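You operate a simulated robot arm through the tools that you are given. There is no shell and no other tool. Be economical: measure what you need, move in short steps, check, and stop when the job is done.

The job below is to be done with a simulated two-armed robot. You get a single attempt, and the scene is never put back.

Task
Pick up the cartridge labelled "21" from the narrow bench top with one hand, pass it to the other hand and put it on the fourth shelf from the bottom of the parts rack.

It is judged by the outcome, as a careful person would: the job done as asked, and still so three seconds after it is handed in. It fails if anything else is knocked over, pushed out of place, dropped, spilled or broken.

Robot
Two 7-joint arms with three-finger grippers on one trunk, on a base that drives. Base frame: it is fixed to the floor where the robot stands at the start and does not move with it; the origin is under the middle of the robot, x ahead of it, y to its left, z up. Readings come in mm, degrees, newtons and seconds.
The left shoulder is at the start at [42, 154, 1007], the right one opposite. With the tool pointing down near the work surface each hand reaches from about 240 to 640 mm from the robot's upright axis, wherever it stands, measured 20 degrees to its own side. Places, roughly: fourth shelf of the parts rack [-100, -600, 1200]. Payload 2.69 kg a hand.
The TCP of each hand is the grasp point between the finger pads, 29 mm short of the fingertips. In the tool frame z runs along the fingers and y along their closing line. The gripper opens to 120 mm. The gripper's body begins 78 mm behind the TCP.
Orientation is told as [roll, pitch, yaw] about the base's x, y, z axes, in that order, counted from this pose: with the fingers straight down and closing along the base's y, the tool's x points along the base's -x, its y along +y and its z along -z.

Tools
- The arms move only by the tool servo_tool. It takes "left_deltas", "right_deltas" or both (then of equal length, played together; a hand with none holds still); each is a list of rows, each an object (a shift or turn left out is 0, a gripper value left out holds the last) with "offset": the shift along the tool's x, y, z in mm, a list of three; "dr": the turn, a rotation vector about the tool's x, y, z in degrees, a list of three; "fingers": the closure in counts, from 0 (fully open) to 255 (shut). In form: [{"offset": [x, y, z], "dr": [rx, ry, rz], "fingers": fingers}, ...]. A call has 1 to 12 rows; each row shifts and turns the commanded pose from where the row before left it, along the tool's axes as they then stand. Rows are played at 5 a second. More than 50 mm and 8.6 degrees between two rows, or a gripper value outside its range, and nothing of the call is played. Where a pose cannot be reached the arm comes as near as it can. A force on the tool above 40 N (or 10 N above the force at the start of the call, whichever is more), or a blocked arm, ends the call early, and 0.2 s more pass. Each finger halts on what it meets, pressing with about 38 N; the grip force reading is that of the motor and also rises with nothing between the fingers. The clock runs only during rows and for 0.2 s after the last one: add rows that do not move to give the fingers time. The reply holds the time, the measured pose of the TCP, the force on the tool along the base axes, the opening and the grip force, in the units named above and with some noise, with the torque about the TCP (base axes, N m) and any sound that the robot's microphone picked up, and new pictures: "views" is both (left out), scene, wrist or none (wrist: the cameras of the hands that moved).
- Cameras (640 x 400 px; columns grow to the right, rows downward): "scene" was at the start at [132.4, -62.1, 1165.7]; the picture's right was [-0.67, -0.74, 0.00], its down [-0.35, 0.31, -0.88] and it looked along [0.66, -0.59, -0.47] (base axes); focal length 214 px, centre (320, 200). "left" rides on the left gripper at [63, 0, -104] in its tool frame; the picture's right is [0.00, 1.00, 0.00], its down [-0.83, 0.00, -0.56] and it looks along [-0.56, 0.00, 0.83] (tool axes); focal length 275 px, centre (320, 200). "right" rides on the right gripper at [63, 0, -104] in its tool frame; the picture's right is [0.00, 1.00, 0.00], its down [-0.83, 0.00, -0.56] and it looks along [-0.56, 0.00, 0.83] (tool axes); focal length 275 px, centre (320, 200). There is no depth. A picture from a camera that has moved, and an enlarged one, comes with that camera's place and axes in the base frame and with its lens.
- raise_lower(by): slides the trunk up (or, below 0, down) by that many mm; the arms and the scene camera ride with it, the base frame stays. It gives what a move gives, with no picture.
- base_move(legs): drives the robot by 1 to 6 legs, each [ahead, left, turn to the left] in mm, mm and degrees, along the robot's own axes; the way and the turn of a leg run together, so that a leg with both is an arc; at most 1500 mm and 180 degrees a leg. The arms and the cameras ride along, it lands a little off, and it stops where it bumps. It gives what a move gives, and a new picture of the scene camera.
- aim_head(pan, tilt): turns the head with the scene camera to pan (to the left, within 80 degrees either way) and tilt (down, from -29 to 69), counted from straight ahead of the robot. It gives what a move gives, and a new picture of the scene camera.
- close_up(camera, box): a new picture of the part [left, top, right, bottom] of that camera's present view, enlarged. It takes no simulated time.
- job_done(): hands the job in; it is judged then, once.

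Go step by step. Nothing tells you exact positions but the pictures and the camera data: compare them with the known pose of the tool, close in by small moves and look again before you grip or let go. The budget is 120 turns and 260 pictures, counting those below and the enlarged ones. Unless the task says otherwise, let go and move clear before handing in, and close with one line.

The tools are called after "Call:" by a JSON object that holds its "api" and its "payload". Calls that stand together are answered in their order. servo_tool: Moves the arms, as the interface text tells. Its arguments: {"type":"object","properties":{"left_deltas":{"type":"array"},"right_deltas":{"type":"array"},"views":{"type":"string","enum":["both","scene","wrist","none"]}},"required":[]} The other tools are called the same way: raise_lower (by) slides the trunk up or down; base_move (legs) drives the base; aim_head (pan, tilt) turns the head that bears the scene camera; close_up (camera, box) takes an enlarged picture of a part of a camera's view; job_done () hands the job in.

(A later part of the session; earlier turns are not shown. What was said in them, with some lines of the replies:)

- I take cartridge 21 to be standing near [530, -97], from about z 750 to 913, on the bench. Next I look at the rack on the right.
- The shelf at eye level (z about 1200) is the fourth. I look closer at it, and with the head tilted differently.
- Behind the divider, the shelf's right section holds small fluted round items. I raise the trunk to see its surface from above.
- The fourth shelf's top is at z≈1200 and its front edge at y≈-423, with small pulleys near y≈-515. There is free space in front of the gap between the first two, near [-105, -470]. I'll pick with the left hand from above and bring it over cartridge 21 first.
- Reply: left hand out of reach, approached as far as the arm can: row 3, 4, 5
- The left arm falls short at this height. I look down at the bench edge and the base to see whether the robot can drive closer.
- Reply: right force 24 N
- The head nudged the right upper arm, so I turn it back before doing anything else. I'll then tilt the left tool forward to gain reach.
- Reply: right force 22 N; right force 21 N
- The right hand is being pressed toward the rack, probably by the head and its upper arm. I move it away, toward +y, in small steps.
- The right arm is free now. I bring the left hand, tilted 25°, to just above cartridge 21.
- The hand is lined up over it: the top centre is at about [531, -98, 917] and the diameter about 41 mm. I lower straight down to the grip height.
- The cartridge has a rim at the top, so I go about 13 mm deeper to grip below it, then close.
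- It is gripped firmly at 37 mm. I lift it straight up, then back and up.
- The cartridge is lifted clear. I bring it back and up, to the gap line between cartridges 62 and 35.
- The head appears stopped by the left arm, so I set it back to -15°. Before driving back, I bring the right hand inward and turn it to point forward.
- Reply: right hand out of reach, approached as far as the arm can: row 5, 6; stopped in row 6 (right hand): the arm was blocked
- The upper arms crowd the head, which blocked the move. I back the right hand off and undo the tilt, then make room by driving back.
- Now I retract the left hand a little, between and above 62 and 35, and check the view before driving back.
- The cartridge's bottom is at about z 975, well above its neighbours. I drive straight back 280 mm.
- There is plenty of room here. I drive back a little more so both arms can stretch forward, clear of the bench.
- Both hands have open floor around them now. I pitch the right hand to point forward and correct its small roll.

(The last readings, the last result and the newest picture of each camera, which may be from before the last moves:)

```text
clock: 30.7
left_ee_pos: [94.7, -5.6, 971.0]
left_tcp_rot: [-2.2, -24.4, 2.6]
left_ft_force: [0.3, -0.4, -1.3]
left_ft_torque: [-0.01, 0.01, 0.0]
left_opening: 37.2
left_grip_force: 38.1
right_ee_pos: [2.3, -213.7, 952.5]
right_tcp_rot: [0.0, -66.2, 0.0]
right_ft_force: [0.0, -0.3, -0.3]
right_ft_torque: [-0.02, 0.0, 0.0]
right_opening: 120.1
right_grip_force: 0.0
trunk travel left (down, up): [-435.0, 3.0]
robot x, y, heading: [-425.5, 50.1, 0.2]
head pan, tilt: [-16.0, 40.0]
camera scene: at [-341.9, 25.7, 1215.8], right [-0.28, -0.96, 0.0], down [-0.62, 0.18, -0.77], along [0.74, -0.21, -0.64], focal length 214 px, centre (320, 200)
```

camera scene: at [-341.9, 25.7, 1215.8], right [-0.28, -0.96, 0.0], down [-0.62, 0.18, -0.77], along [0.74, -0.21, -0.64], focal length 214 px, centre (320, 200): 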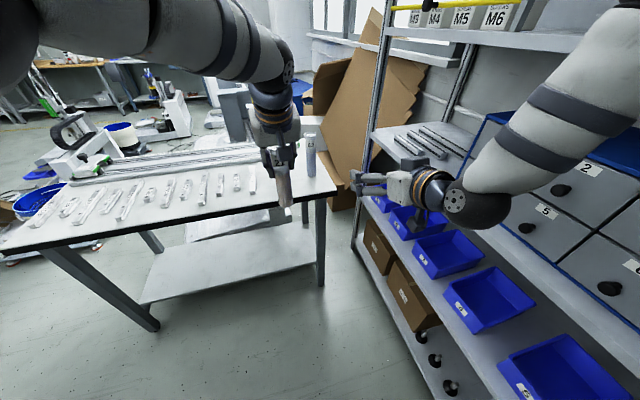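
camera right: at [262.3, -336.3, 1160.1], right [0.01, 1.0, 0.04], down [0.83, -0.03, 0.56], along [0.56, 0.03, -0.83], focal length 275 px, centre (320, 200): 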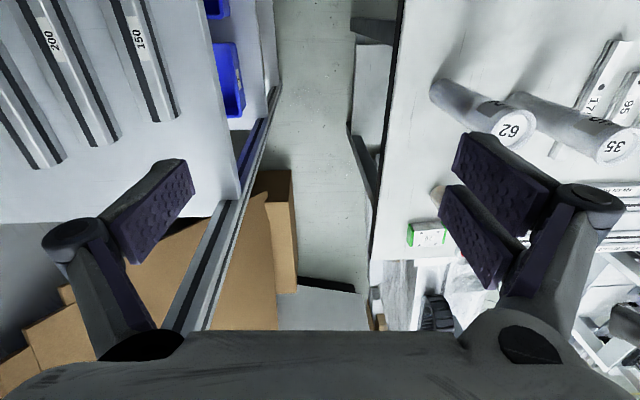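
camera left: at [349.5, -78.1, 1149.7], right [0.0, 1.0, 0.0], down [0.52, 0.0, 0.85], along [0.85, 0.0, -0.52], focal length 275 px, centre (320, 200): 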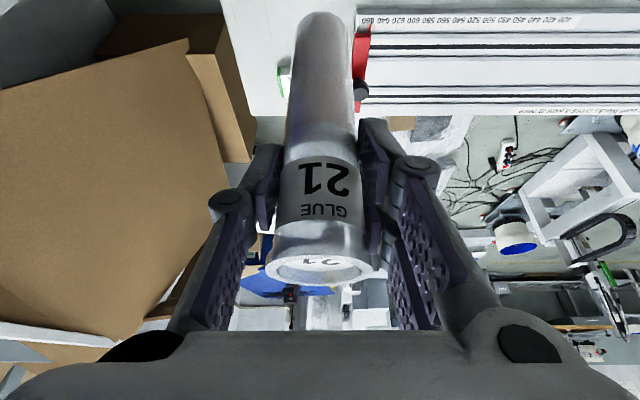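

It works. I finish the pitch to horizontal, level the left hand's slight roll and yaw, and bring the right hand in behind the cartridge's lower part.

Call:
{"api": "servo_tool", "payload": {"right_deltas": [{"dr": [0, -7.9, 0]}, {"dr": [0, -7.9, 0]}, {"dr": [0, -7.9, 0]}, {"offset": [8.2, 30, -3]}, {"offset": [8.2, 30, -3]}, {"offset": [8.2, 30, -3]}, {"offset": [8.2, 30, -3]}, {"offset": [8.2, 30, -3]}, {}], "left_deltas": [{"dr": [-0.9, 0, 3.3]}, {}, {}, {}, {}, {}, {}, {}, {}], "views": "both"}}

```text
clock: 32.7
left_ee_pos: [94.3, -6.5, 971.4]
left_tcp_rot: [0.1, -24.4, -0.9]
left_ft_force: [0.1, 0.6, 0.1]
left_ft_torque: [0.02, -0.01, -0.02]
left_opening: 37.1
left_grip_force: 38.9
right_ee_pos: [-13.8, -64.7, 912.3]
right_tcp_rot: [-2.6, -89.8, 2.5]
right_ft_force: [0.6, -0.6, 0.0]
right_ft_torque: [0.03, -0.01, 0.02]
right_opening: 119.8
right_grip_force: 0.0
trunk travel left (down, up): [-435.0, 3.0]
robot x, y, heading: [-432.3, 50.8, -0.1]
head pan, tilt: [-16.0, 40.0]
camera scene: at [-341.7, 25.2, 1215.7], right [-0.28, -0.96, 0.0], down [-0.62, 0.18, -0.77], along [0.74, -0.21, -0.64], focal length 214 px, centre (320, 200)
camera right: at [-118.0, -64.7, 849.0], right [0.0, 1.0, 0.0], down [-0.55, 0.0, 0.83], along [0.83, 0.0, 0.55], focal length 275 px, centre (320, 200)
camera left: at [-6.0, -2.8, 1040.5], right [0.02, 1.0, 0.0], down [0.53, -0.01, 0.85], along [0.85, -0.02, -0.53], focal length 275 px, centre (320, 200)
```

scene: 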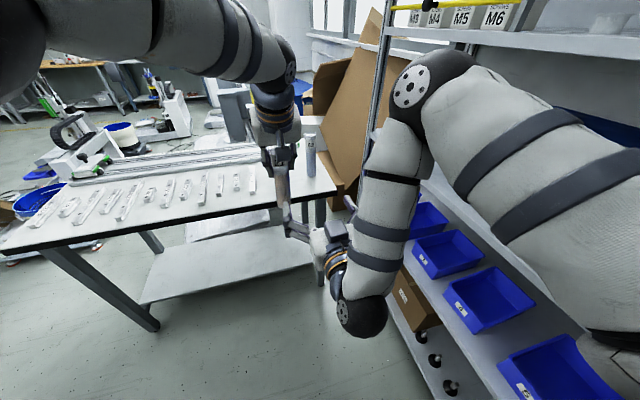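
right: 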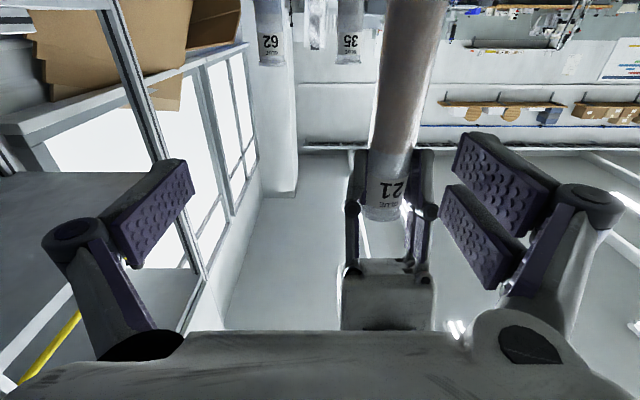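
left: 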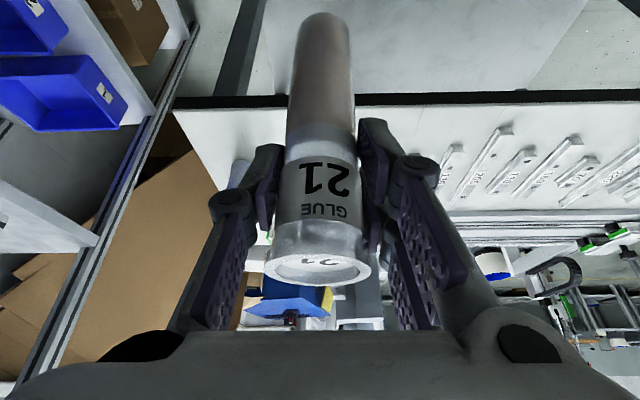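

The cartridge's lower part is near y≈0. I line the right hand up with it sideways before moving in.

Call:
{"api": "servo_tool", "payload": {"right_deltas": [{"offset": [0, 32, 0]}, {"offset": [0, 32, 0]}, {}], "views": "both"}}

```text
clock: 33.5
left_ee_pos: [95.0, -5.2, 970.7]
left_tcp_rot: [0.0, -24.4, -0.9]
left_ft_force: [-0.3, -1.3, -1.1]
left_ft_torque: [0.01, 0.0, 0.01]
left_opening: 37.2
left_grip_force: 38.1
right_ee_pos: [-14.1, -0.9, 911.3]
right_tcp_rot: [-9.5, -89.8, 9.3]
right_ft_force: [0.5, -0.3, 0.6]
right_ft_torque: [-0.02, -0.01, 0.0]
right_opening: 120.0
right_grip_force: 0.1
trunk travel left (down, up): [-435.0, 3.0]
robot x, y, heading: [-428.1, 49.2, -0.3]
head pan, tilt: [-16.0, 40.0]
camera scene: at [-341.6, 25.3, 1215.7], right [-0.28, -0.96, 0.0], down [-0.62, 0.18, -0.77], along [0.74, -0.21, -0.64], focal length 214 px, centre (320, 200)
camera right: at [-117.5, -0.3, 848.5], right [0.0, 1.0, -0.01], down [-0.55, 0.01, 0.83], along [0.83, 0.0, 0.55], focal length 275 px, centre (320, 200)
```

scene: 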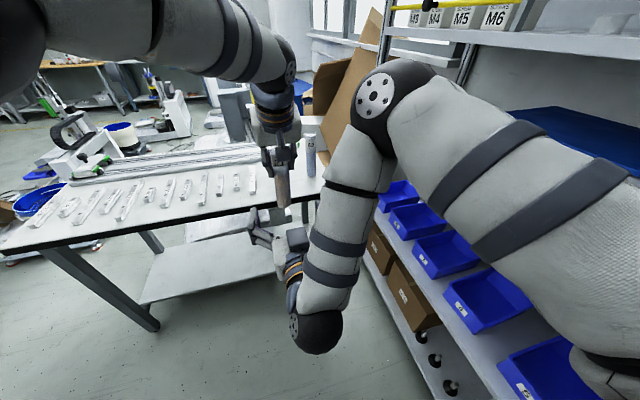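
right: 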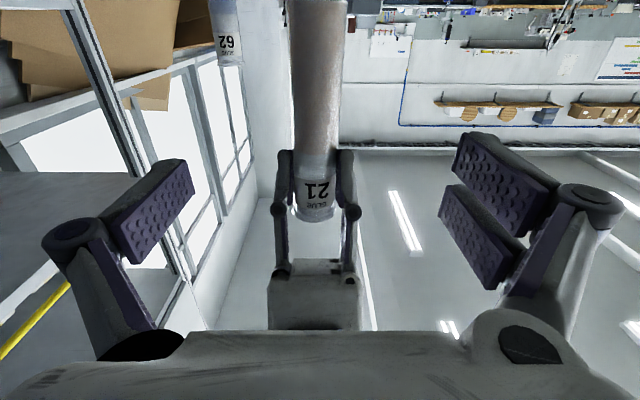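

It is centred and vertical in the right camera. I move the right hand in so its pads straddle the lower body.

Call:
{"api": "servo_tool", "payload": {"right_deltas": [{"offset": [0, -1, 27]}, {"offset": [0, -1, 27]}, {"offset": [0, 0, 27]}, {"offset": [0, 0, 27]}, {}], "views": "both"}}

```text
clock: 34.7
left_ee_pos: [95.1, -5.2, 970.5]
left_tcp_rot: [0.1, -24.4, -0.9]
left_ft_force: [0.3, 0.2, -1.8]
left_ft_torque: [0.01, 0.02, 0.02]
left_opening: 37.1
left_grip_force: 37.6
right_ee_pos: [93.5, -2.6, 911.6]
right_tcp_rot: [-12.7, -89.8, 12.6]
right_ft_force: [0.0, -0.5, 0.5]
right_ft_torque: [0.02, 0.02, -0.03]
right_opening: 119.9
right_grip_force: 0.1
trunk travel left (down, up): [-435.0, 3.0]
robot x, y, heading: [-424.9, 49.0, -0.1]
head pan, tilt: [-16.0, 40.0]
camera scene: at [-341.8, 25.6, 1215.7], right [-0.28, -0.96, 0.0], down [-0.62, 0.18, -0.77], along [0.74, -0.21, -0.64], focal length 214 px, centre (320, 200)
camera right: at [-10.3, -2.8, 848.4], right [0.0, 1.0, -0.01], down [-0.55, 0.0, 0.83], along [0.83, 0.0, 0.55], focal length 275 px, centre (320, 200)
```

scene: 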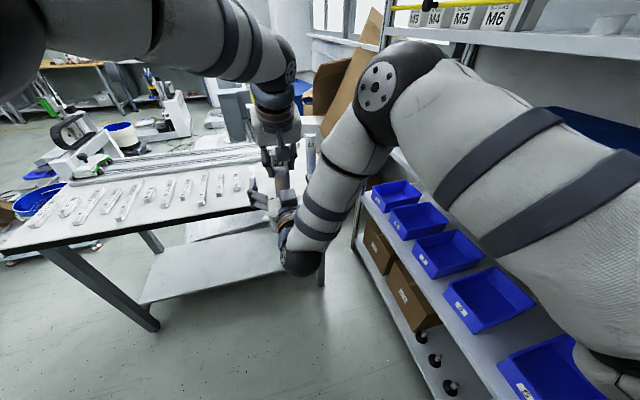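
right: 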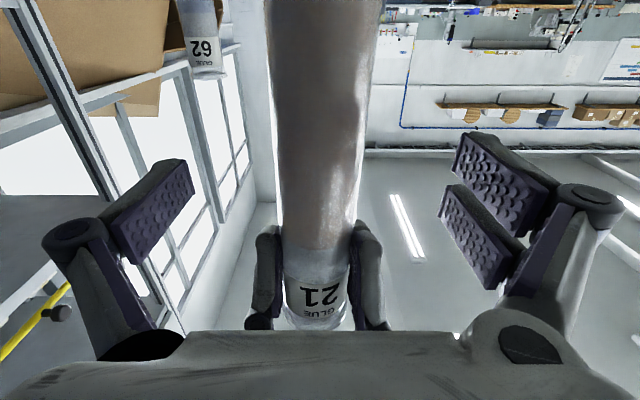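

Call:
{"api": "close_up", "payload": {"camera": "scene", "box": [220, 100, 348, 280]}}

```text
2.22 times, centred on (284, 190) of scene
camera zoom: at [-341.8, 25.6, 1215.7], right [-0.28, -0.96, 0.0], down [-0.62, 0.18, -0.77], along [0.74, -0.21, -0.64], focal length 477 px, centre (400, 222)
```

zoom: 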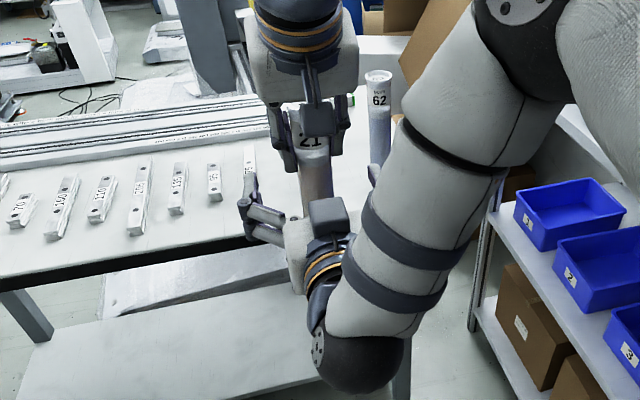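

The fingers are clear of each other. I close the right hand on the cartridge's lower body.

Call:
{"api": "servo_tool", "payload": {"right_deltas": [{"fingers": 120}, {"fingers": 255}, {}, {}, {}], "views": "wrist"}}

```text
clock: 35.9
left_ee_pos: [94.4, -4.3, 971.2]
left_tcp_rot: [0.0, -24.4, -0.9]
left_ft_force: [4.9, 5.6, -2.6]
left_ft_torque: [-0.38, -0.12, 0.1]
left_opening: 37.0
left_grip_force: 37.7
right_ee_pos: [93.4, -4.5, 912.8]
right_tcp_rot: [-7.6, -89.7, 7.5]
right_ft_force: [-4.9, -6.0, 1.1]
right_ft_torque: [0.74, -0.13, -0.09]
right_opening: 37.1
right_grip_force: 38.3
trunk travel left (down, up): [-435.0, 3.0]
robot x, y, heading: [-430.4, 48.1, 0.2]
head pan, tilt: [-16.0, 40.0]
camera right: at [-10.5, -3.1, 848.4], right [0.0, 1.0, -0.01], down [-0.55, 0.01, 0.83], along [0.83, 0.0, 0.55], focal length 275 px, centre (320, 200)
```

right: 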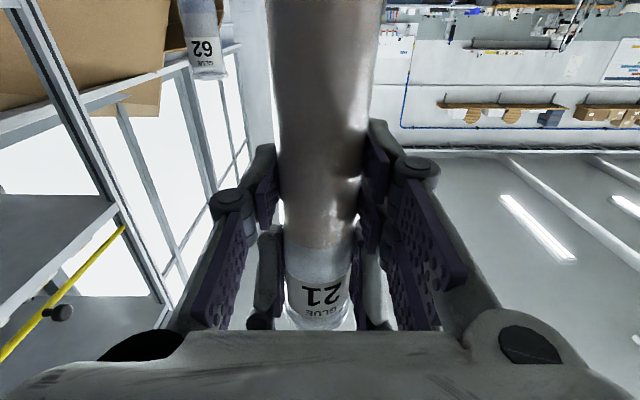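

Both hands hold it. I open the left hand and withdraw it along its own axis.

Call:
{"api": "servo_tool", "payload": {"left_deltas": [{"fingers": 100}, {"fingers": 0}, {}, {"offset": [0, 0, -30]}, {"offset": [0, 0, -40]}, {"offset": [0, 0, -40]}, {}], "views": "both"}}

```text
clock: 37.5
left_ee_pos: [46.0, -7.5, 1069.3]
left_tcp_rot: [0.3, -24.3, -1.5]
left_ft_force: [0.2, 0.3, 0.0]
left_ft_torque: [0.05, -0.01, -0.02]
left_opening: 120.0
left_grip_force: 0.0
right_ee_pos: [94.0, -3.5, 910.9]
right_tcp_rot: [-8.7, -89.7, 8.5]
right_ft_force: [0.1, 0.5, 0.3]
right_ft_torque: [-0.02, -0.01, 0.0]
right_opening: 36.6
right_grip_force: 37.9
trunk travel left (down, up): [-435.0, 3.0]
robot x, y, heading: [-433.5, 51.4, -0.1]
head pan, tilt: [-16.0, 40.0]
camera scene: at [-341.1, 25.6, 1215.6], right [-0.28, -0.96, 0.0], down [-0.62, 0.18, -0.77], along [0.74, -0.21, -0.64], focal length 214 px, centre (320, 200)
camera left: at [-53.8, -4.1, 1139.0], right [0.03, 1.0, 0.01], down [0.53, -0.02, 0.85], along [0.85, -0.02, -0.53], focal length 275 px, centre (320, 200)
```

scene: 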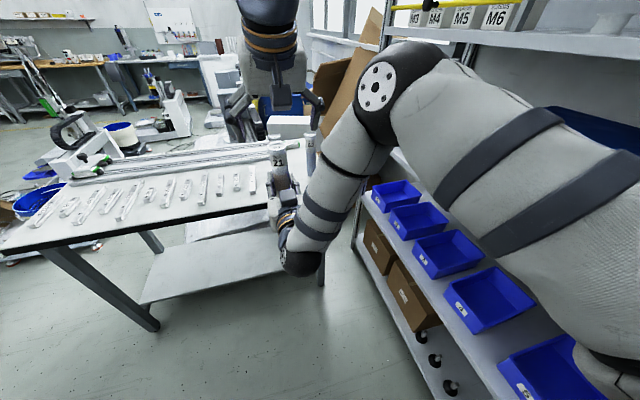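
left: 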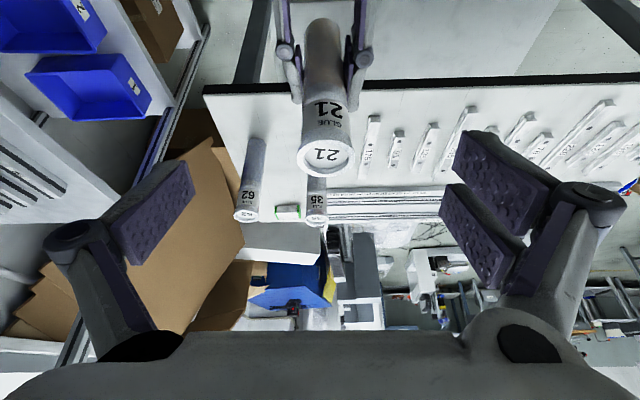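

The handover is done. I swing the empty left hand out to the left, then look around for driving room.

Call:
{"api": "servo_tool", "payload": {"left_deltas": [{"offset": [0, 40, -8]}, {"offset": [0, 45, -8]}, {"offset": [8, 45, -8]}, {"offset": [8, 45, -8]}, {"offset": [8, 45, 0]}, {}], "views": "none"}}

Call:
{"api": "aim_head", "payload": {"pan": 60, "tilt": 35}}

```text
clock: 38.9
left_ee_pos: [16.1, 213.3, 1089.6]
left_tcp_rot: [0.5, -24.5, -1.5]
left_ft_force: [-0.5, 1.2, 0.0]
left_ft_torque: [0.04, -0.03, -0.01]
left_opening: 119.9
left_grip_force: 0.1
right_ee_pos: [92.6, -3.4, 911.1]
right_tcp_rot: [-4.8, -89.9, 4.8]
right_ft_force: [-0.3, -0.1, 0.3]
right_ft_torque: [0.03, 0.04, -0.01]
right_opening: 36.3
right_grip_force: 37.8
trunk travel left (down, up): [-435.0, 3.0]
robot x, y, heading: [-427.2, 51.2, -0.2]
head pan, tilt: [-16.0, 40.0]
```

```text
clock: 40.4
left_ee_pos: [16.8, 213.5, 1089.4]
left_tcp_rot: [0.4, -24.5, -1.4]
left_ft_force: [-0.1, -0.3, 0.4]
left_ft_torque: [-0.03, -0.01, 0.01]
left_opening: 119.8
left_grip_force: 0.0
right_ee_pos: [93.3, -3.0, 910.9]
right_tcp_rot: [-10.1, -89.8, 9.9]
right_ft_force: [-0.1, 0.1, 0.5]
right_ft_torque: [0.02, 0.03, 0.0]
right_opening: 36.1
right_grip_force: 37.9
trunk travel left (down, up): [-435.0, 3.0]
robot x, y, heading: [-428.8, 49.6, 0.2]
head pan, tilt: [60.0, 35.0]
camera scene: at [-379.2, 125.3, 1223.3], right [0.86, -0.5, 0.0], down [-0.29, -0.5, -0.82], along [0.41, 0.71, -0.57], focal length 214 px, centre (320, 200)
```

scene: 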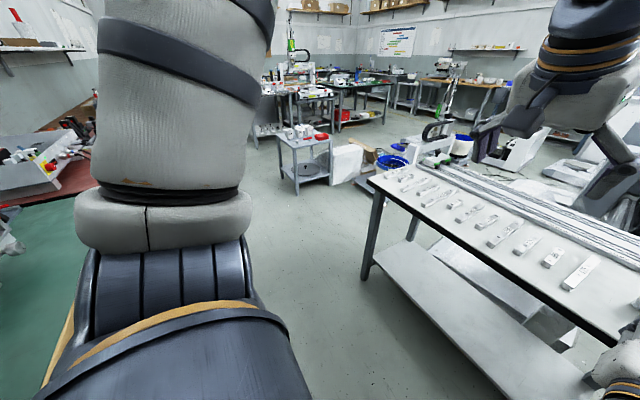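

The floor to the left is free. I drive left and slightly back, so that turning toward the rack won't sweep the cartridge into anything.

Call:
{"api": "base_move", "payload": {"legs": [[-60, 300, 0]]}}

Call:
{"api": "aim_head", "payload": {"pan": -10, "tilt": 35}}

```text
clock: 43.3
left_ee_pos: [-42.1, 523.8, 1090.0]
left_tcp_rot: [0.4, -24.4, -1.3]
left_ft_force: [0.3, 0.0, -0.4]
left_ft_torque: [0.0, -0.02, 0.01]
left_opening: 120.3
left_grip_force: 0.2
right_ee_pos: [35.0, 308.2, 912.4]
right_tcp_rot: [-12.8, -89.8, 12.9]
right_ft_force: [-0.8, 0.4, 0.4]
right_ft_torque: [-0.01, 0.02, 0.0]
right_opening: 36.5
right_grip_force: 38.0
trunk travel left (down, up): [-435.0, 3.0]
robot x, y, heading: [-487.0, 362.8, -0.1]
head pan, tilt: [60.0, 35.0]
camera scene: at [-438.4, 435.3, 1223.3], right [0.87, -0.5, 0.0], down [-0.29, -0.5, -0.82], along [0.41, 0.71, -0.57], focal length 214 px, centre (320, 200)
```

scene: 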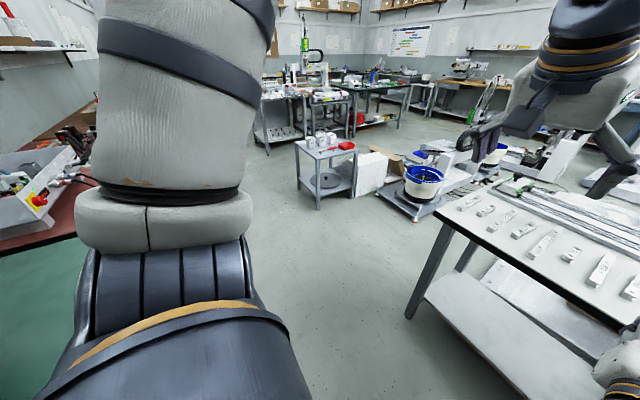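

```text
clock: 44.8
left_ee_pos: [-41.9, 523.8, 1089.2]
left_tcp_rot: [0.4, -24.5, -1.3]
left_ft_force: [0.7, -1.0, -0.4]
left_ft_torque: [0.05, 0.01, 0.01]
left_opening: 120.1
left_grip_force: 0.0
right_ee_pos: [34.3, 307.0, 911.3]
right_tcp_rot: [-8.9, -89.8, 9.0]
right_ft_force: [-0.2, -0.5, -0.9]
right_ft_torque: [0.03, 0.03, 0.0]
right_opening: 36.3
right_grip_force: 38.2
trunk travel left (down, up): [-435.0, 3.0]
robot x, y, heading: [-489.9, 356.6, 0.1]
head pan, tilt: [-10.0, 35.0]
camera scene: at [-395.5, 343.6, 1223.3], right [-0.17, -0.99, 0.0], down [-0.57, 0.1, -0.82], along [0.81, -0.14, -0.57], focal length 214 px, centre (320, 200)
```

scene: 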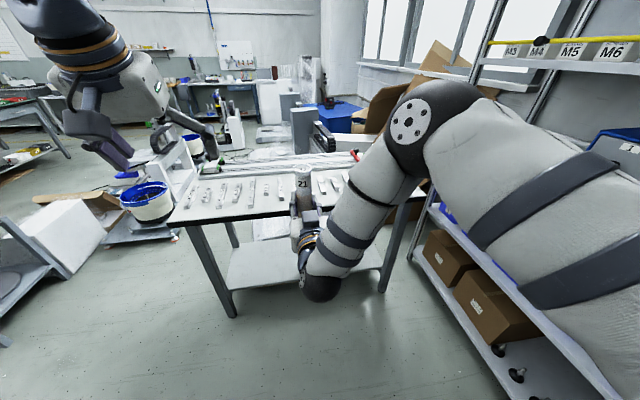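

Room is fine, so I turn right to face the rack.

Call:
{"api": "base_move", "payload": {"legs": [[0, 0, -45], [0, 0, -45]]}}

```text
clock: 49.2
left_ee_pos: [-320.7, -84.9, 1089.5]
left_tcp_rot: [0.4, -24.4, -90.8]
left_ft_force: [-0.3, -0.6, -0.1]
left_ft_torque: [-0.02, 0.0, -0.03]
left_opening: 119.9
left_grip_force: 0.0
right_ee_pos: [-536.8, -163.9, 911.7]
right_tcp_rot: [-8.7, -89.8, -80.8]
right_ft_force: [0.0, -0.1, 0.8]
right_ft_torque: [-0.01, -0.04, -0.01]
right_opening: 36.1
right_grip_force: 38.0
trunk travel left (down, up): [-435.0, 3.0]
robot x, y, heading: [-490.8, 360.6, -89.4]
head pan, tilt: [-10.0, 35.0]
camera scene: at [-502.4, 266.3, 1223.3], right [-0.99, 0.17, 0.0], down [0.09, 0.57, -0.82], along [-0.14, -0.81, -0.57], focal length 214 px, centre (320, 200)
```

scene: 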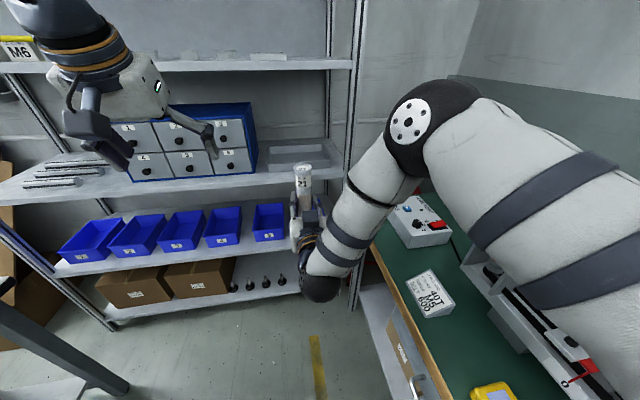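

The view confirms four shelves, bottom to top: boxes, bins, drawers, then the M-boxes and pulleys. I shift left toward the target spot, then raise the cartridge.

Call:
{"api": "base_move", "payload": {"legs": [[0, 350, 0]]}}

Call:
{"api": "servo_tool", "payload": {"right_deltas": [{"offset": [-38, 0, 0]}, {"offset": [-38, 0, 0]}, {"offset": [-38, 0, 0]}, {"offset": [-38, 0, 0]}, {"offset": [-38, 0, 0]}, {}], "views": "scene"}}

```text
clock: 52.5
left_ee_pos: [24.5, -84.1, 1089.6]
left_tcp_rot: [0.4, -24.4, -91.2]
left_ft_force: [0.0, -0.9, 0.6]
left_ft_torque: [0.01, 0.07, -0.02]
left_opening: 119.9
left_grip_force: 0.1
right_ee_pos: [-191.3, -163.4, 910.9]
right_tcp_rot: [-11.6, -89.8, -78.4]
right_ft_force: [-0.1, -1.0, 0.5]
right_ft_torque: [-0.03, -0.04, -0.02]
right_opening: 36.4
right_grip_force: 38.3
trunk travel left (down, up): [-435.0, 3.0]
robot x, y, heading: [-138.3, 361.1, -89.9]
head pan, tilt: [-10.0, 35.0]
camera scene: at [-153.9, 268.2, 1223.3], right [-0.99, 0.17, 0.0], down [0.1, 0.57, -0.82], along [-0.14, -0.81, -0.57], focal length 214 px, centre (320, 200)
```

scene: 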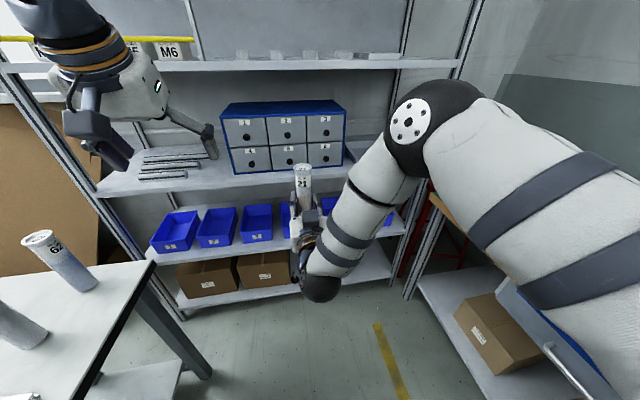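

```text
clock: 53.9
left_ee_pos: [24.4, -85.4, 1089.0]
left_tcp_rot: [0.5, -24.3, -91.3]
left_ft_force: [0.3, 0.4, -0.3]
left_ft_torque: [0.0, 0.04, -0.06]
left_opening: 119.9
left_grip_force: 0.0
right_ee_pos: [-190.7, -163.5, 1102.2]
right_tcp_rot: [-5.6, -89.7, -84.3]
right_ft_force: [-0.3, 0.0, -1.3]
right_ft_torque: [-0.01, 0.02, -0.03]
right_opening: 36.6
right_grip_force: 38.7
trunk travel left (down, up): [-435.0, 3.0]
robot x, y, heading: [-138.5, 360.4, -89.9]
head pan, tilt: [-10.0, 35.0]
camera scene: at [-154.1, 267.7, 1223.2], right [-0.99, 0.17, 0.0], down [0.1, 0.57, -0.82], along [-0.14, -0.81, -0.57], focal length 214 px, centre (320, 200)
```

scene: 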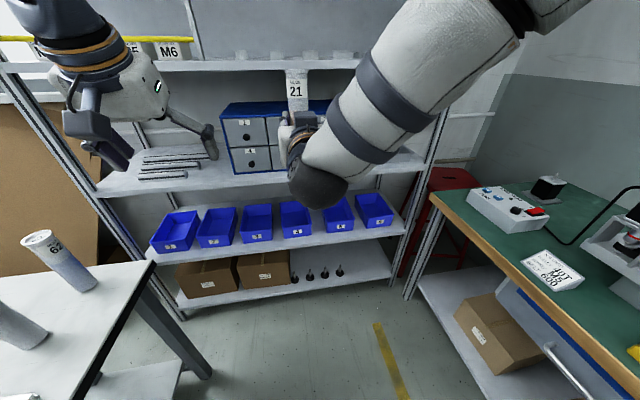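

Raising works well. I raise it the rest of the way and look at the shelf.

Call:
{"api": "servo_tool", "payload": {"right_deltas": [{"offset": [-39, 0, 0]}, {"offset": [-39, 0, 0]}, {"offset": [-39, 0, 0]}, {"offset": [-39, 0, 0]}, {"offset": [-39, 0, 0]}, {}], "views": "none"}}

Call:
{"api": "aim_head", "payload": {"pan": 5, "tilt": 8}}

```text
clock: 55.3
left_ee_pos: [23.5, -84.8, 1089.4]
left_tcp_rot: [0.6, -24.3, -91.3]
left_ft_force: [-0.7, 0.1, 0.4]
left_ft_torque: [-0.01, 0.0, 0.0]
left_opening: 120.0
left_grip_force: 0.0
right_ee_pos: [-191.5, -163.8, 1296.6]
right_tcp_rot: [-3.2, -89.9, -86.7]
right_ft_force: [0.0, 0.0, -1.8]
right_ft_torque: [0.01, 0.02, 0.02]
right_opening: 36.0
right_grip_force: 38.2
trunk travel left (down, up): [-435.0, 3.0]
robot x, y, heading: [-140.0, 360.4, -89.7]
head pan, tilt: [-10.0, 35.0]
```

```text
clock: 56.2
left_ee_pos: [24.4, -84.7, 1088.6]
left_tcp_rot: [0.5, -24.4, -91.3]
left_ft_force: [1.8, 0.1, 0.5]
left_ft_torque: [0.0, 0.0, 0.03]
left_opening: 119.9
left_grip_force: 0.0
right_ee_pos: [-191.5, -163.3, 1297.2]
right_tcp_rot: [-9.9, -89.7, -80.0]
right_ft_force: [0.9, -0.2, -1.1]
right_ft_torque: [0.0, -0.02, -0.03]
right_opening: 36.3
right_grip_force: 38.0
trunk travel left (down, up): [-435.0, 3.0]
robot x, y, heading: [-142.4, 364.2, -90.3]
head pan, tilt: [5.0, 8.0]
camera scene: at [-130.8, 262.6, 1266.6], right [-1.0, -0.09, 0.0], down [-0.01, 0.14, -0.99], along [0.09, -0.99, -0.14], focal length 214 px, centre (320, 200)
```

scene: 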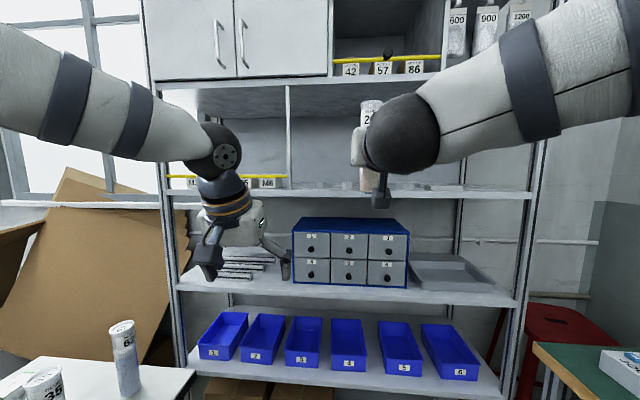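

I retract the empty left hand so it stays clear of the rack, then drive forward part of the way.

Call:
{"api": "servo_tool", "payload": {"left_deltas": [{"offset": [29.5, 0, -13.8]}, {"offset": [29.5, 0, -13.8]}, {"offset": [29.5, 0, -13.8]}, {"offset": [29.5, 0, -13.8]}, {}], "views": "none"}}

Call:
{"api": "base_move", "payload": {"legs": [[190, 0, 0]]}}

Call:
{"api": "close_up", "payload": {"camera": "scene", "box": [240, 60, 560, 260]}}

Call:
{"api": "close_up", "payload": {"camera": "right", "box": [0, 0, 640, 400]}}

```text
clock: 57.4
left_ee_pos: [27.0, 45.0, 1090.7]
left_tcp_rot: [0.5, -24.4, -91.3]
left_ft_force: [-1.0, -0.5, -0.3]
left_ft_torque: [-0.01, 0.01, -0.03]
left_opening: 120.0
left_grip_force: 0.1
right_ee_pos: [-191.4, -164.4, 1297.0]
right_tcp_rot: [-7.2, -89.8, -82.7]
right_ft_force: [0.9, -0.3, -0.1]
right_ft_torque: [0.04, 0.01, 0.03]
right_opening: 36.4
right_grip_force: 38.2
trunk travel left (down, up): [-435.0, 3.0]
robot x, y, heading: [-140.8, 362.7, -89.7]
head pan, tilt: [5.0, 8.0]
```

```text
clock: 59.0
left_ee_pos: [29.0, -144.9, 1090.9]
left_tcp_rot: [0.6, -24.4, -91.1]
left_ft_force: [-0.6, -0.9, 0.8]
left_ft_torque: [0.01, 0.0, 0.0]
left_opening: 119.9
left_grip_force: 0.1
right_ee_pos: [-189.1, -355.9, 1297.6]
right_tcp_rot: [-8.4, -89.7, -81.3]
right_ft_force: [0.8, 0.1, -1.7]
right_ft_torque: [0.0, 0.0, 0.0]
right_opening: 36.3
right_grip_force: 38.1
trunk travel left (down, up): [-435.0, 3.0]
robot x, y, heading: [-136.4, 173.7, -89.6]
head pan, tilt: [5.0, 8.0]
camera scene: at [-129.9, 72.1, 1266.7], right [-1.0, -0.09, 0.0], down [-0.01, 0.14, -0.99], along [0.09, -0.99, -0.14], focal length 214 px, centre (320, 200)
```

scene: 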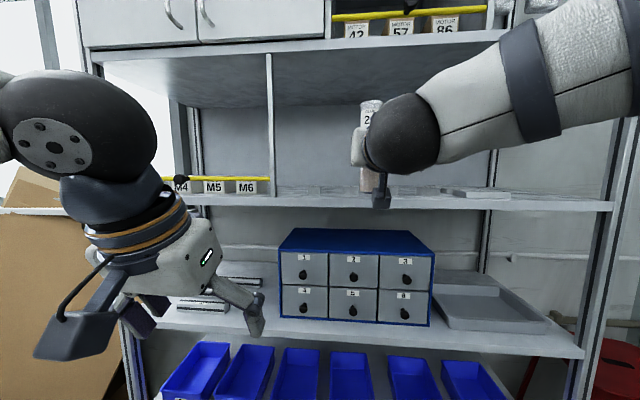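

```text
2.00 times, centred on (400, 160) of scene
camera zoom: at [-129.9, 72.1, 1266.7], right [-1.0, -0.09, 0.0], down [-0.01, 0.14, -0.99], along [0.09, -0.99, -0.14], focal length 429 px, centre (160, 280)
```

zoom: 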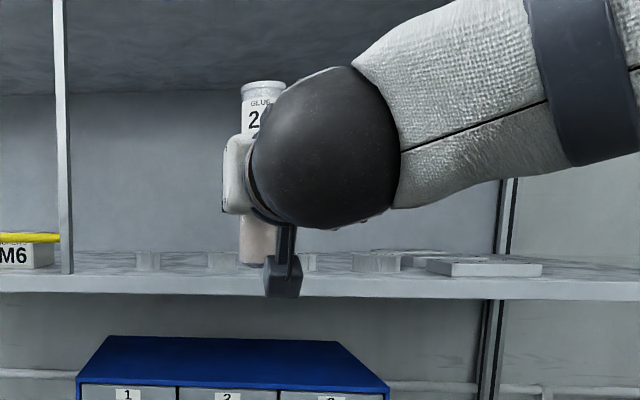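

```text
1.00 times, centred on (320, 200) of right (not enlarged: the box is as wide or as high as the picture)
camera zoom: at [-189.8, -249.0, 1233.9], right [1.0, 0.0, -0.01], down [0.0, 0.55, 0.83], along [0.01, -0.83, 0.55], focal length 275 px, centre (320, 200)
```

zoom: 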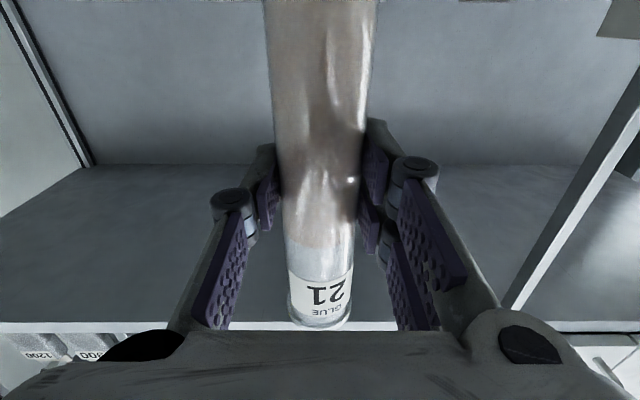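

The cartridge's bottom is at about z 1226, over the shelf top at about 1200, with the shelf's front edge at y≈-423. I drive forward 75 mm and 12 mm right, aiming just in front of the gap between pulleys 2 and 3.

Call:
{"api": "base_move", "payload": {"legs": [[75, -12, 0]]}}

Call:
{"api": "close_up", "payload": {"camera": "scene", "box": [240, 100, 480, 250]}}

```text
clock: 60.0
left_ee_pos: [17.8, -220.0, 1090.8]
left_tcp_rot: [0.5, -24.4, -91.2]
left_ft_force: [0.4, 0.1, -0.9]
left_ft_torque: [0.0, -0.03, 0.0]
left_opening: 120.2
left_grip_force: 0.0
right_ee_pos: [-199.7, -429.2, 1296.6]
right_tcp_rot: [-6.8, -89.8, -82.9]
right_ft_force: [0.1, -0.2, -0.7]
right_ft_torque: [0.02, 0.0, 0.01]
right_opening: 36.1
right_grip_force: 38.1
trunk travel left (down, up): [-435.0, 3.0]
robot x, y, heading: [-153.8, 96.1, -89.7]
head pan, tilt: [5.0, 8.0]
camera scene: at [-141.4, -2.2, 1266.6], right [-1.0, -0.09, 0.0], down [-0.01, 0.14, -0.99], along [0.09, -0.99, -0.14], focal length 214 px, centre (320, 200)
```

scene: 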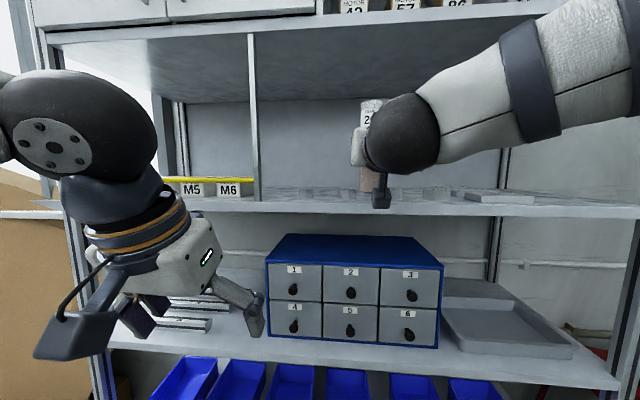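

```text
2.67 times, centred on (360, 175) of scene
camera zoom: at [-141.4, -2.2, 1266.6], right [-1.0, -0.09, 0.0], down [-0.01, 0.14, -0.99], along [0.09, -0.99, -0.14], focal length 572 px, centre (213, 267)
```

zoom: 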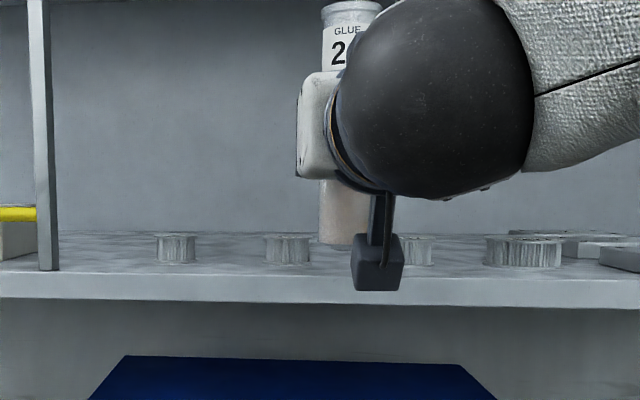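

Pulleys 2 and 3 stand at x≈-162 and -255 with their fronts at y≈-500, so [-204, -460] is clear. I move in with the arm and lower most of the way.

Call:
{"api": "servo_tool", "payload": {"right_deltas": [{"offset": [0, -2, 15.5]}, {"offset": [0, -2, 15.5]}, {}, {"offset": [8, 0, 0]}, {"offset": [8, 0, 0]}, {}], "views": "wrist"}}

Call:
{"api": "close_up", "payload": {"camera": "scene", "box": [240, 100, 480, 250]}}

```text
clock: 61.4
left_ee_pos: [16.6, -219.7, 1091.7]
left_tcp_rot: [0.4, -24.4, -91.1]
left_ft_force: [0.3, 0.0, 0.6]
left_ft_torque: [0.0, 0.01, 0.01]
left_opening: 119.9
left_grip_force: 0.1
right_ee_pos: [-204.7, -459.0, 1281.7]
right_tcp_rot: [-11.2, -89.8, -78.4]
right_ft_force: [-0.6, -0.1, -0.4]
right_ft_torque: [-0.01, -0.02, -0.02]
right_opening: 36.3
right_grip_force: 38.4
trunk travel left (down, up): [-435.0, 3.0]
robot x, y, heading: [-151.3, 99.4, -89.7]
head pan, tilt: [5.0, 8.0]
camera right: at [-205.4, -353.6, 1217.6], right [1.0, 0.01, -0.01], down [0.0, 0.55, 0.83], along [0.01, -0.83, 0.55], focal length 275 px, centre (320, 200)
```

right: 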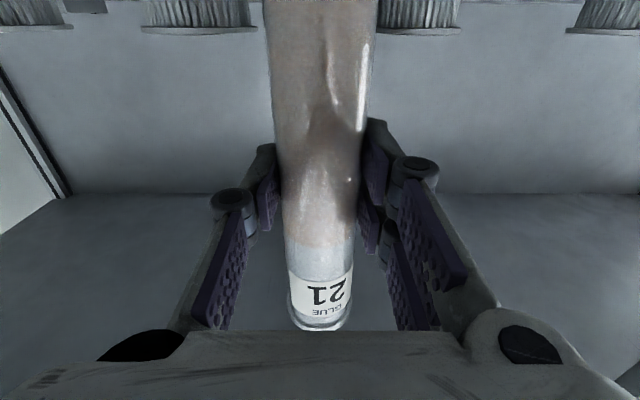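

```text
2.67 times, centred on (360, 175) of scene
camera zoom: at [-141.3, -1.5, 1266.7], right [-1.0, -0.09, 0.0], down [-0.01, 0.14, -0.99], along [0.09, -0.99, -0.14], focal length 572 px, centre (213, 267)
```

zoom: 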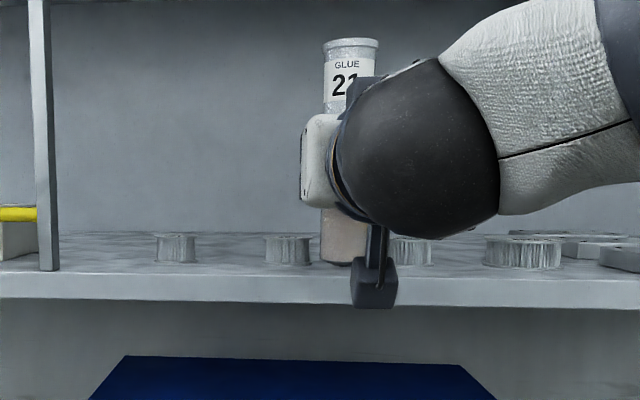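

It sits well between the pulleys, with its bottom about 8–10 mm above the shelf. I lower it in small steps until the force shows contact.

Call:
{"api": "servo_tool", "payload": {"right_deltas": [{"offset": [2, 0, 0]}, {"offset": [2, 0, 0]}, {"offset": [1.5, 0, 0]}, {"offset": [1, 0, 0]}, {}], "views": "none"}}

Call:
{"api": "close_up", "payload": {"camera": "scene", "box": [310, 150, 438, 230]}}

```text
clock: 62.6
left_ee_pos: [17.8, -217.9, 1091.3]
left_tcp_rot: [0.5, -24.5, -91.2]
left_ft_force: [0.4, -0.4, 0.3]
left_ft_torque: [-0.01, 0.02, -0.01]
left_opening: 120.0
left_grip_force: 0.1
right_ee_pos: [-203.6, -457.3, 1276.5]
right_tcp_rot: [-172.6, -90.0, 83.0]
right_ft_force: [-0.1, -2.1, 11.1]
right_ft_torque: [-0.37, 0.02, 0.06]
right_opening: 36.3
right_grip_force: 38.6
trunk travel left (down, up): [-435.0, 3.0]
robot x, y, heading: [-151.4, 97.6, -89.8]
head pan, tilt: [5.0, 8.0]
```

```text
5.00 times, centred on (374, 190) of scene
camera zoom: at [-141.2, -0.7, 1266.9], right [-1.0, -0.09, 0.0], down [-0.01, 0.14, -0.99], along [0.09, -0.99, -0.14], focal length 1072 px, centre (50, 250)
```

zoom: 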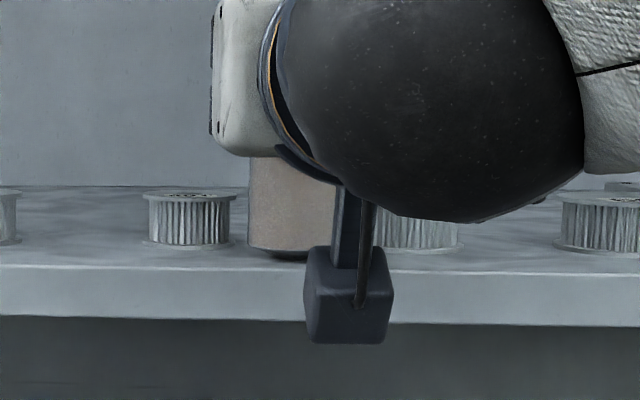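

Contact shows (11 N up) and it stands on the shelf. I ease the load slightly, open gently and check.

Call:
{"api": "servo_tool", "payload": {"right_deltas": [{"offset": [-0.6, 0, 0]}, {"fingers": 165}, {"fingers": 140}, {"fingers": 90}, {}], "views": "wrist"}}

Call:
{"api": "close_up", "payload": {"camera": "scene", "box": [240, 100, 480, 250]}}

```text
clock: 63.8
left_ee_pos: [17.3, -219.0, 1091.0]
left_tcp_rot: [0.4, -24.3, -91.1]
left_ft_force: [0.1, 0.1, -0.9]
left_ft_torque: [-0.03, -0.02, 0.03]
left_opening: 120.2
left_grip_force: 0.1
right_ee_pos: [-203.2, -458.0, 1275.4]
right_tcp_rot: [-8.3, -89.9, -81.5]
right_ft_force: [0.3, 0.6, 0.5]
right_ft_torque: [0.05, 0.0, 0.01]
right_opening: 77.9
right_grip_force: 0.0
trunk travel left (down, up): [-435.0, 3.0]
robot x, y, heading: [-152.5, 97.6, -89.6]
head pan, tilt: [5.0, 8.0]
camera right: at [-204.6, -353.6, 1211.7], right [1.0, 0.01, -0.01], down [0.0, 0.55, 0.83], along [0.01, -0.83, 0.55], focal length 275 px, centre (320, 200)
```

right: 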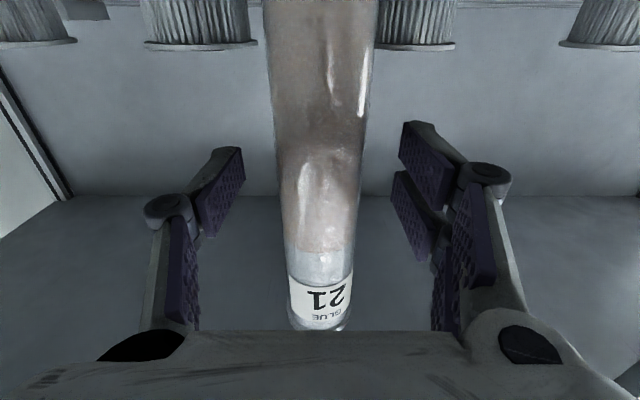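

```text
2.67 times, centred on (360, 175) of scene
camera zoom: at [-141.3, -1.5, 1266.7], right [-1.0, -0.09, 0.0], down [-0.01, 0.14, -0.99], along [0.09, -0.99, -0.14], focal length 572 px, centre (213, 267)
```

zoom: 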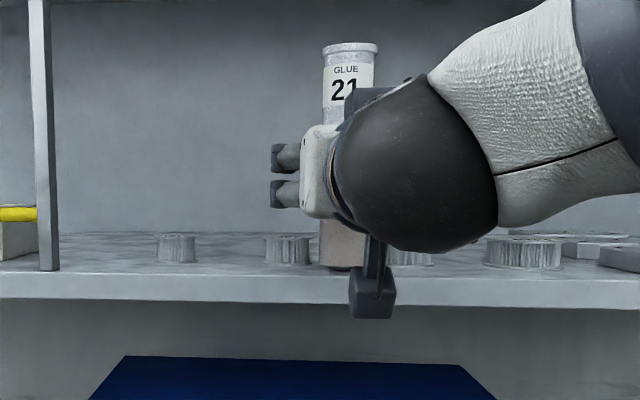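

It stands by itself and the pads are clear of it. I withdraw straight back with the arm, then drive back.

Call:
{"api": "servo_tool", "payload": {"right_deltas": [{"offset": [0, 0, -12]}, {"offset": [0, 0, -18]}, {"offset": [0, 0, -22]}, {"offset": [0, 0, -22]}, {"offset": [0, 0, -22]}, {}], "views": "wrist"}}

Call:
{"api": "base_move", "payload": {"legs": [[150, 0, 0]]}}

```text
clock: 65.2
left_ee_pos: [18.3, -219.6, 1090.9]
left_tcp_rot: [0.5, -24.4, -91.1]
left_ft_force: [0.0, -1.3, 0.6]
left_ft_torque: [0.01, 0.01, 0.01]
left_opening: 119.9
left_grip_force: 0.0
right_ee_pos: [-205.0, -362.3, 1275.3]
right_tcp_rot: [-9.6, -89.8, -80.0]
right_ft_force: [-0.1, -0.5, -0.7]
right_ft_torque: [-0.02, 0.03, 0.01]
right_opening: 77.6
right_grip_force: 0.1
trunk travel left (down, up): [-435.0, 3.0]
robot x, y, heading: [-156.4, 94.4, -89.6]
head pan, tilt: [5.0, 8.0]
camera right: at [-205.6, -256.9, 1212.4], right [1.0, 0.01, -0.01], down [0.0, 0.55, 0.83], along [0.01, -0.83, 0.55], focal length 275 px, centre (320, 200)
```

right: 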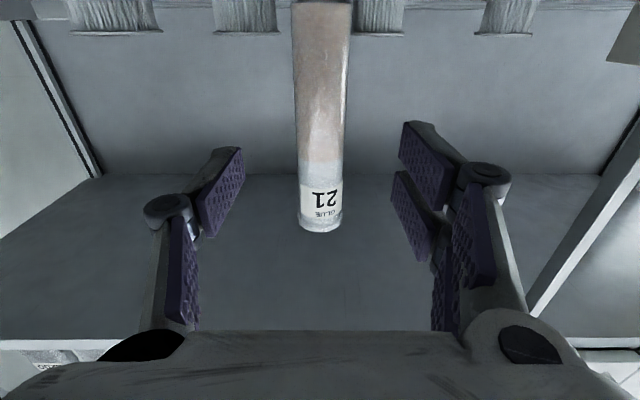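

```text
clock: 66.6
left_ee_pos: [18.8, -370.9, 1091.5]
left_tcp_rot: [0.5, -24.4, -91.1]
left_ft_force: [-0.1, -0.2, -0.9]
left_ft_torque: [0.02, 0.01, 0.03]
left_opening: 120.0
left_grip_force: 0.1
right_ee_pos: [-204.1, -514.8, 1275.3]
right_tcp_rot: [-9.9, -89.8, -79.7]
right_ft_force: [0.1, 0.9, 0.1]
right_ft_torque: [-0.03, 0.01, 0.0]
right_opening: 77.6
right_grip_force: 0.0
trunk travel left (down, up): [-435.0, 3.0]
robot x, y, heading: [-150.4, -51.7, -89.8]
head pan, tilt: [5.0, 8.0]
camera scene: at [-140.4, -154.0, 1266.6], right [-1.0, -0.09, 0.0], down [-0.01, 0.14, -0.99], along [0.09, -0.99, -0.14], focal length 214 px, centre (320, 200)
```

scene: 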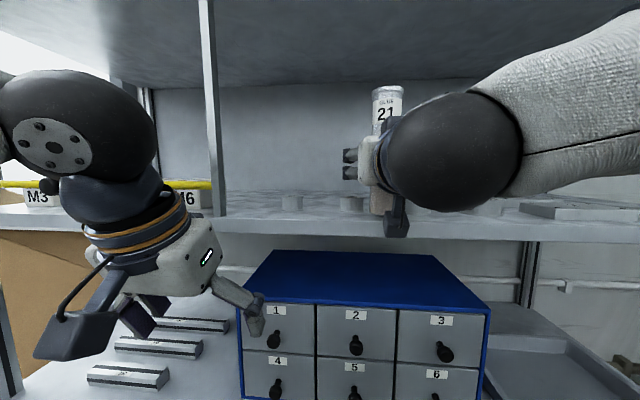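

I drove forward by mistake instead of back; the forces show no contact. I check both wrist views carefully before moving again.

Call:
{"api": "close_up", "payload": {"camera": "right", "box": [0, 0, 640, 400]}}

Call:
{"api": "close_up", "payload": {"camera": "left", "box": [0, 0, 640, 400]}}

Call:
{"api": "close_up", "payload": {"camera": "scene", "box": [240, 60, 480, 260]}}

```text
1.00 times, centred on (320, 200) of right (not enlarged: the box is as wide or as high as the picture)
camera zoom: at [-204.8, -409.3, 1212.5], right [1.0, 0.01, -0.01], down [0.0, 0.55, 0.83], along [0.01, -0.83, 0.55], focal length 275 px, centre (320, 200)
```

zoom: 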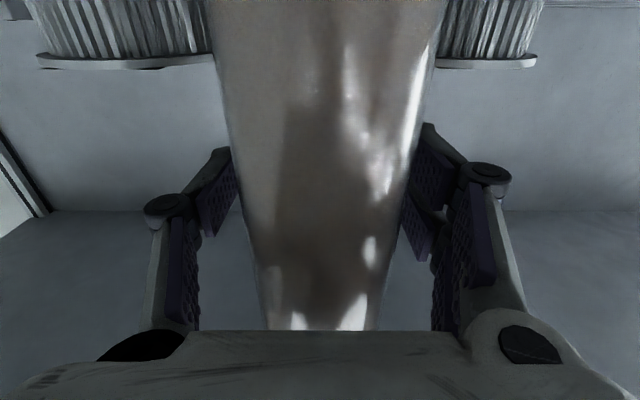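

```text
1.00 times, centred on (320, 200) of left (not enlarged: the box is as wide or as high as the picture)
camera zoom: at [19.5, -270.1, 1160.4], right [1.0, -0.02, 0.01], down [-0.02, -0.53, 0.85], along [-0.01, -0.85, -0.53], focal length 275 px, centre (320, 200)
```

zoom: 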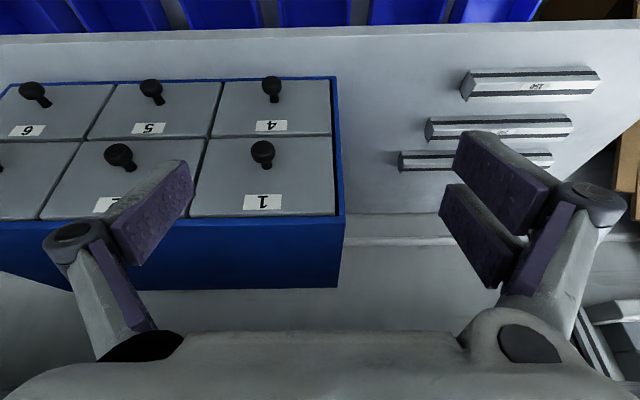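

```text
2.00 times, centred on (360, 160) of scene
camera zoom: at [-140.4, -154.0, 1266.6], right [-1.0, -0.09, 0.0], down [-0.01, 0.14, -0.99], along [0.09, -0.99, -0.14], focal length 429 px, centre (240, 280)
```

zoom: 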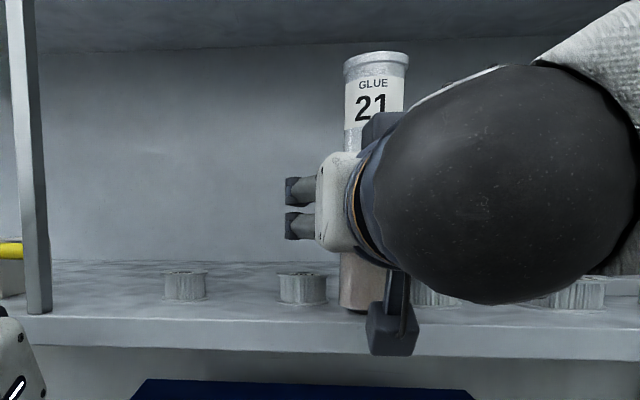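

Everything still stands and nothing touched. Now I drive back, this time with the correct sign.

Call:
{"api": "base_move", "payload": {"legs": [[-90, 0, 0], [-250, 0, 0]]}}

Call:
{"api": "close_up", "payload": {"camera": "scene", "box": [220, 60, 540, 260]}}

Call:
{"api": "close_up", "payload": {"camera": "right", "box": [0, 0, 640, 400]}}

```text
clock: 69.1
left_ee_pos: [16.5, -28.3, 1091.1]
left_tcp_rot: [0.5, -24.4, -91.0]
left_ft_force: [0.6, -0.4, 0.1]
left_ft_torque: [0.01, -0.05, -0.01]
left_opening: 119.8
left_grip_force: 0.0
right_ee_pos: [-205.4, -173.8, 1276.2]
right_tcp_rot: [-11.2, -89.8, -78.4]
right_ft_force: [0.0, 0.7, 0.5]
right_ft_torque: [0.04, -0.02, -0.01]
right_opening: 77.8
right_grip_force: 0.1
trunk travel left (down, up): [-435.0, 3.0]
robot x, y, heading: [-154.0, 288.9, -89.7]
head pan, tilt: [5.0, 8.0]
camera scene: at [-142.4, 187.7, 1266.7], right [-1.0, -0.09, 0.0], down [-0.01, 0.14, -0.99], along [0.09, -0.99, -0.14], focal length 214 px, centre (320, 200)
```

scene: 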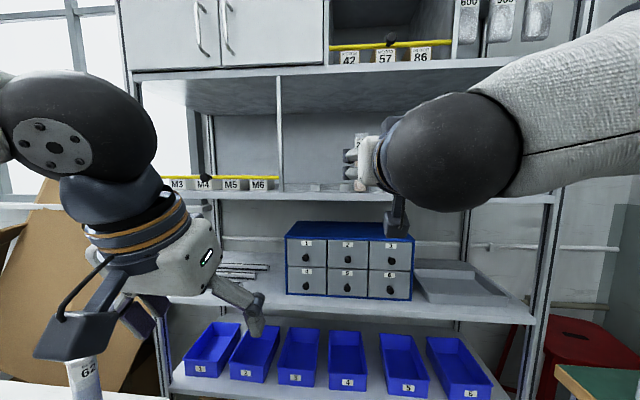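

```text
2.00 times, centred on (380, 160) of scene
camera zoom: at [-142.4, 187.7, 1266.7], right [-1.0, -0.09, 0.0], down [-0.01, 0.14, -0.99], along [0.09, -0.99, -0.14], focal length 429 px, centre (200, 280)
```

zoom: 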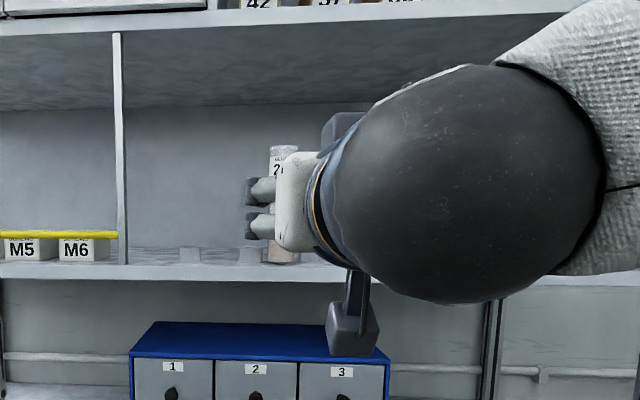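

```text
1.00 times, centred on (320, 200) of right (not enlarged: the box is as wide or as high as the picture)
camera zoom: at [-206.6, -67.9, 1212.6], right [1.0, 0.01, -0.01], down [0.0, 0.55, 0.83], along [0.01, -0.83, 0.55], focal length 275 px, centre (320, 200)
```

zoom: 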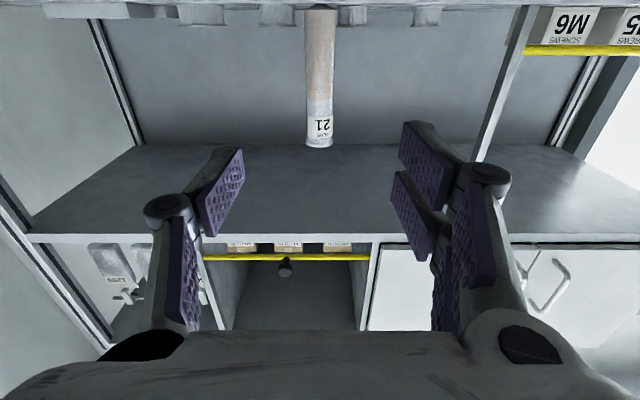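

Cartridge 21 stands upright on the fourth shelf between the pulleys. Nothing else has moved and both hands are clear, so I hand the job in.

Call:
{"api": "job_done", "payload": {}}

```text
The job is handed in.
```

Cartridge 21 was picked up with the left hand, passed to the right hand and left standing upright on the fourth shelf of the parts rack; nothing I could see was knocked over or moved, despite one mistaken forward drive and the head once pressing the right arm toward the rack.
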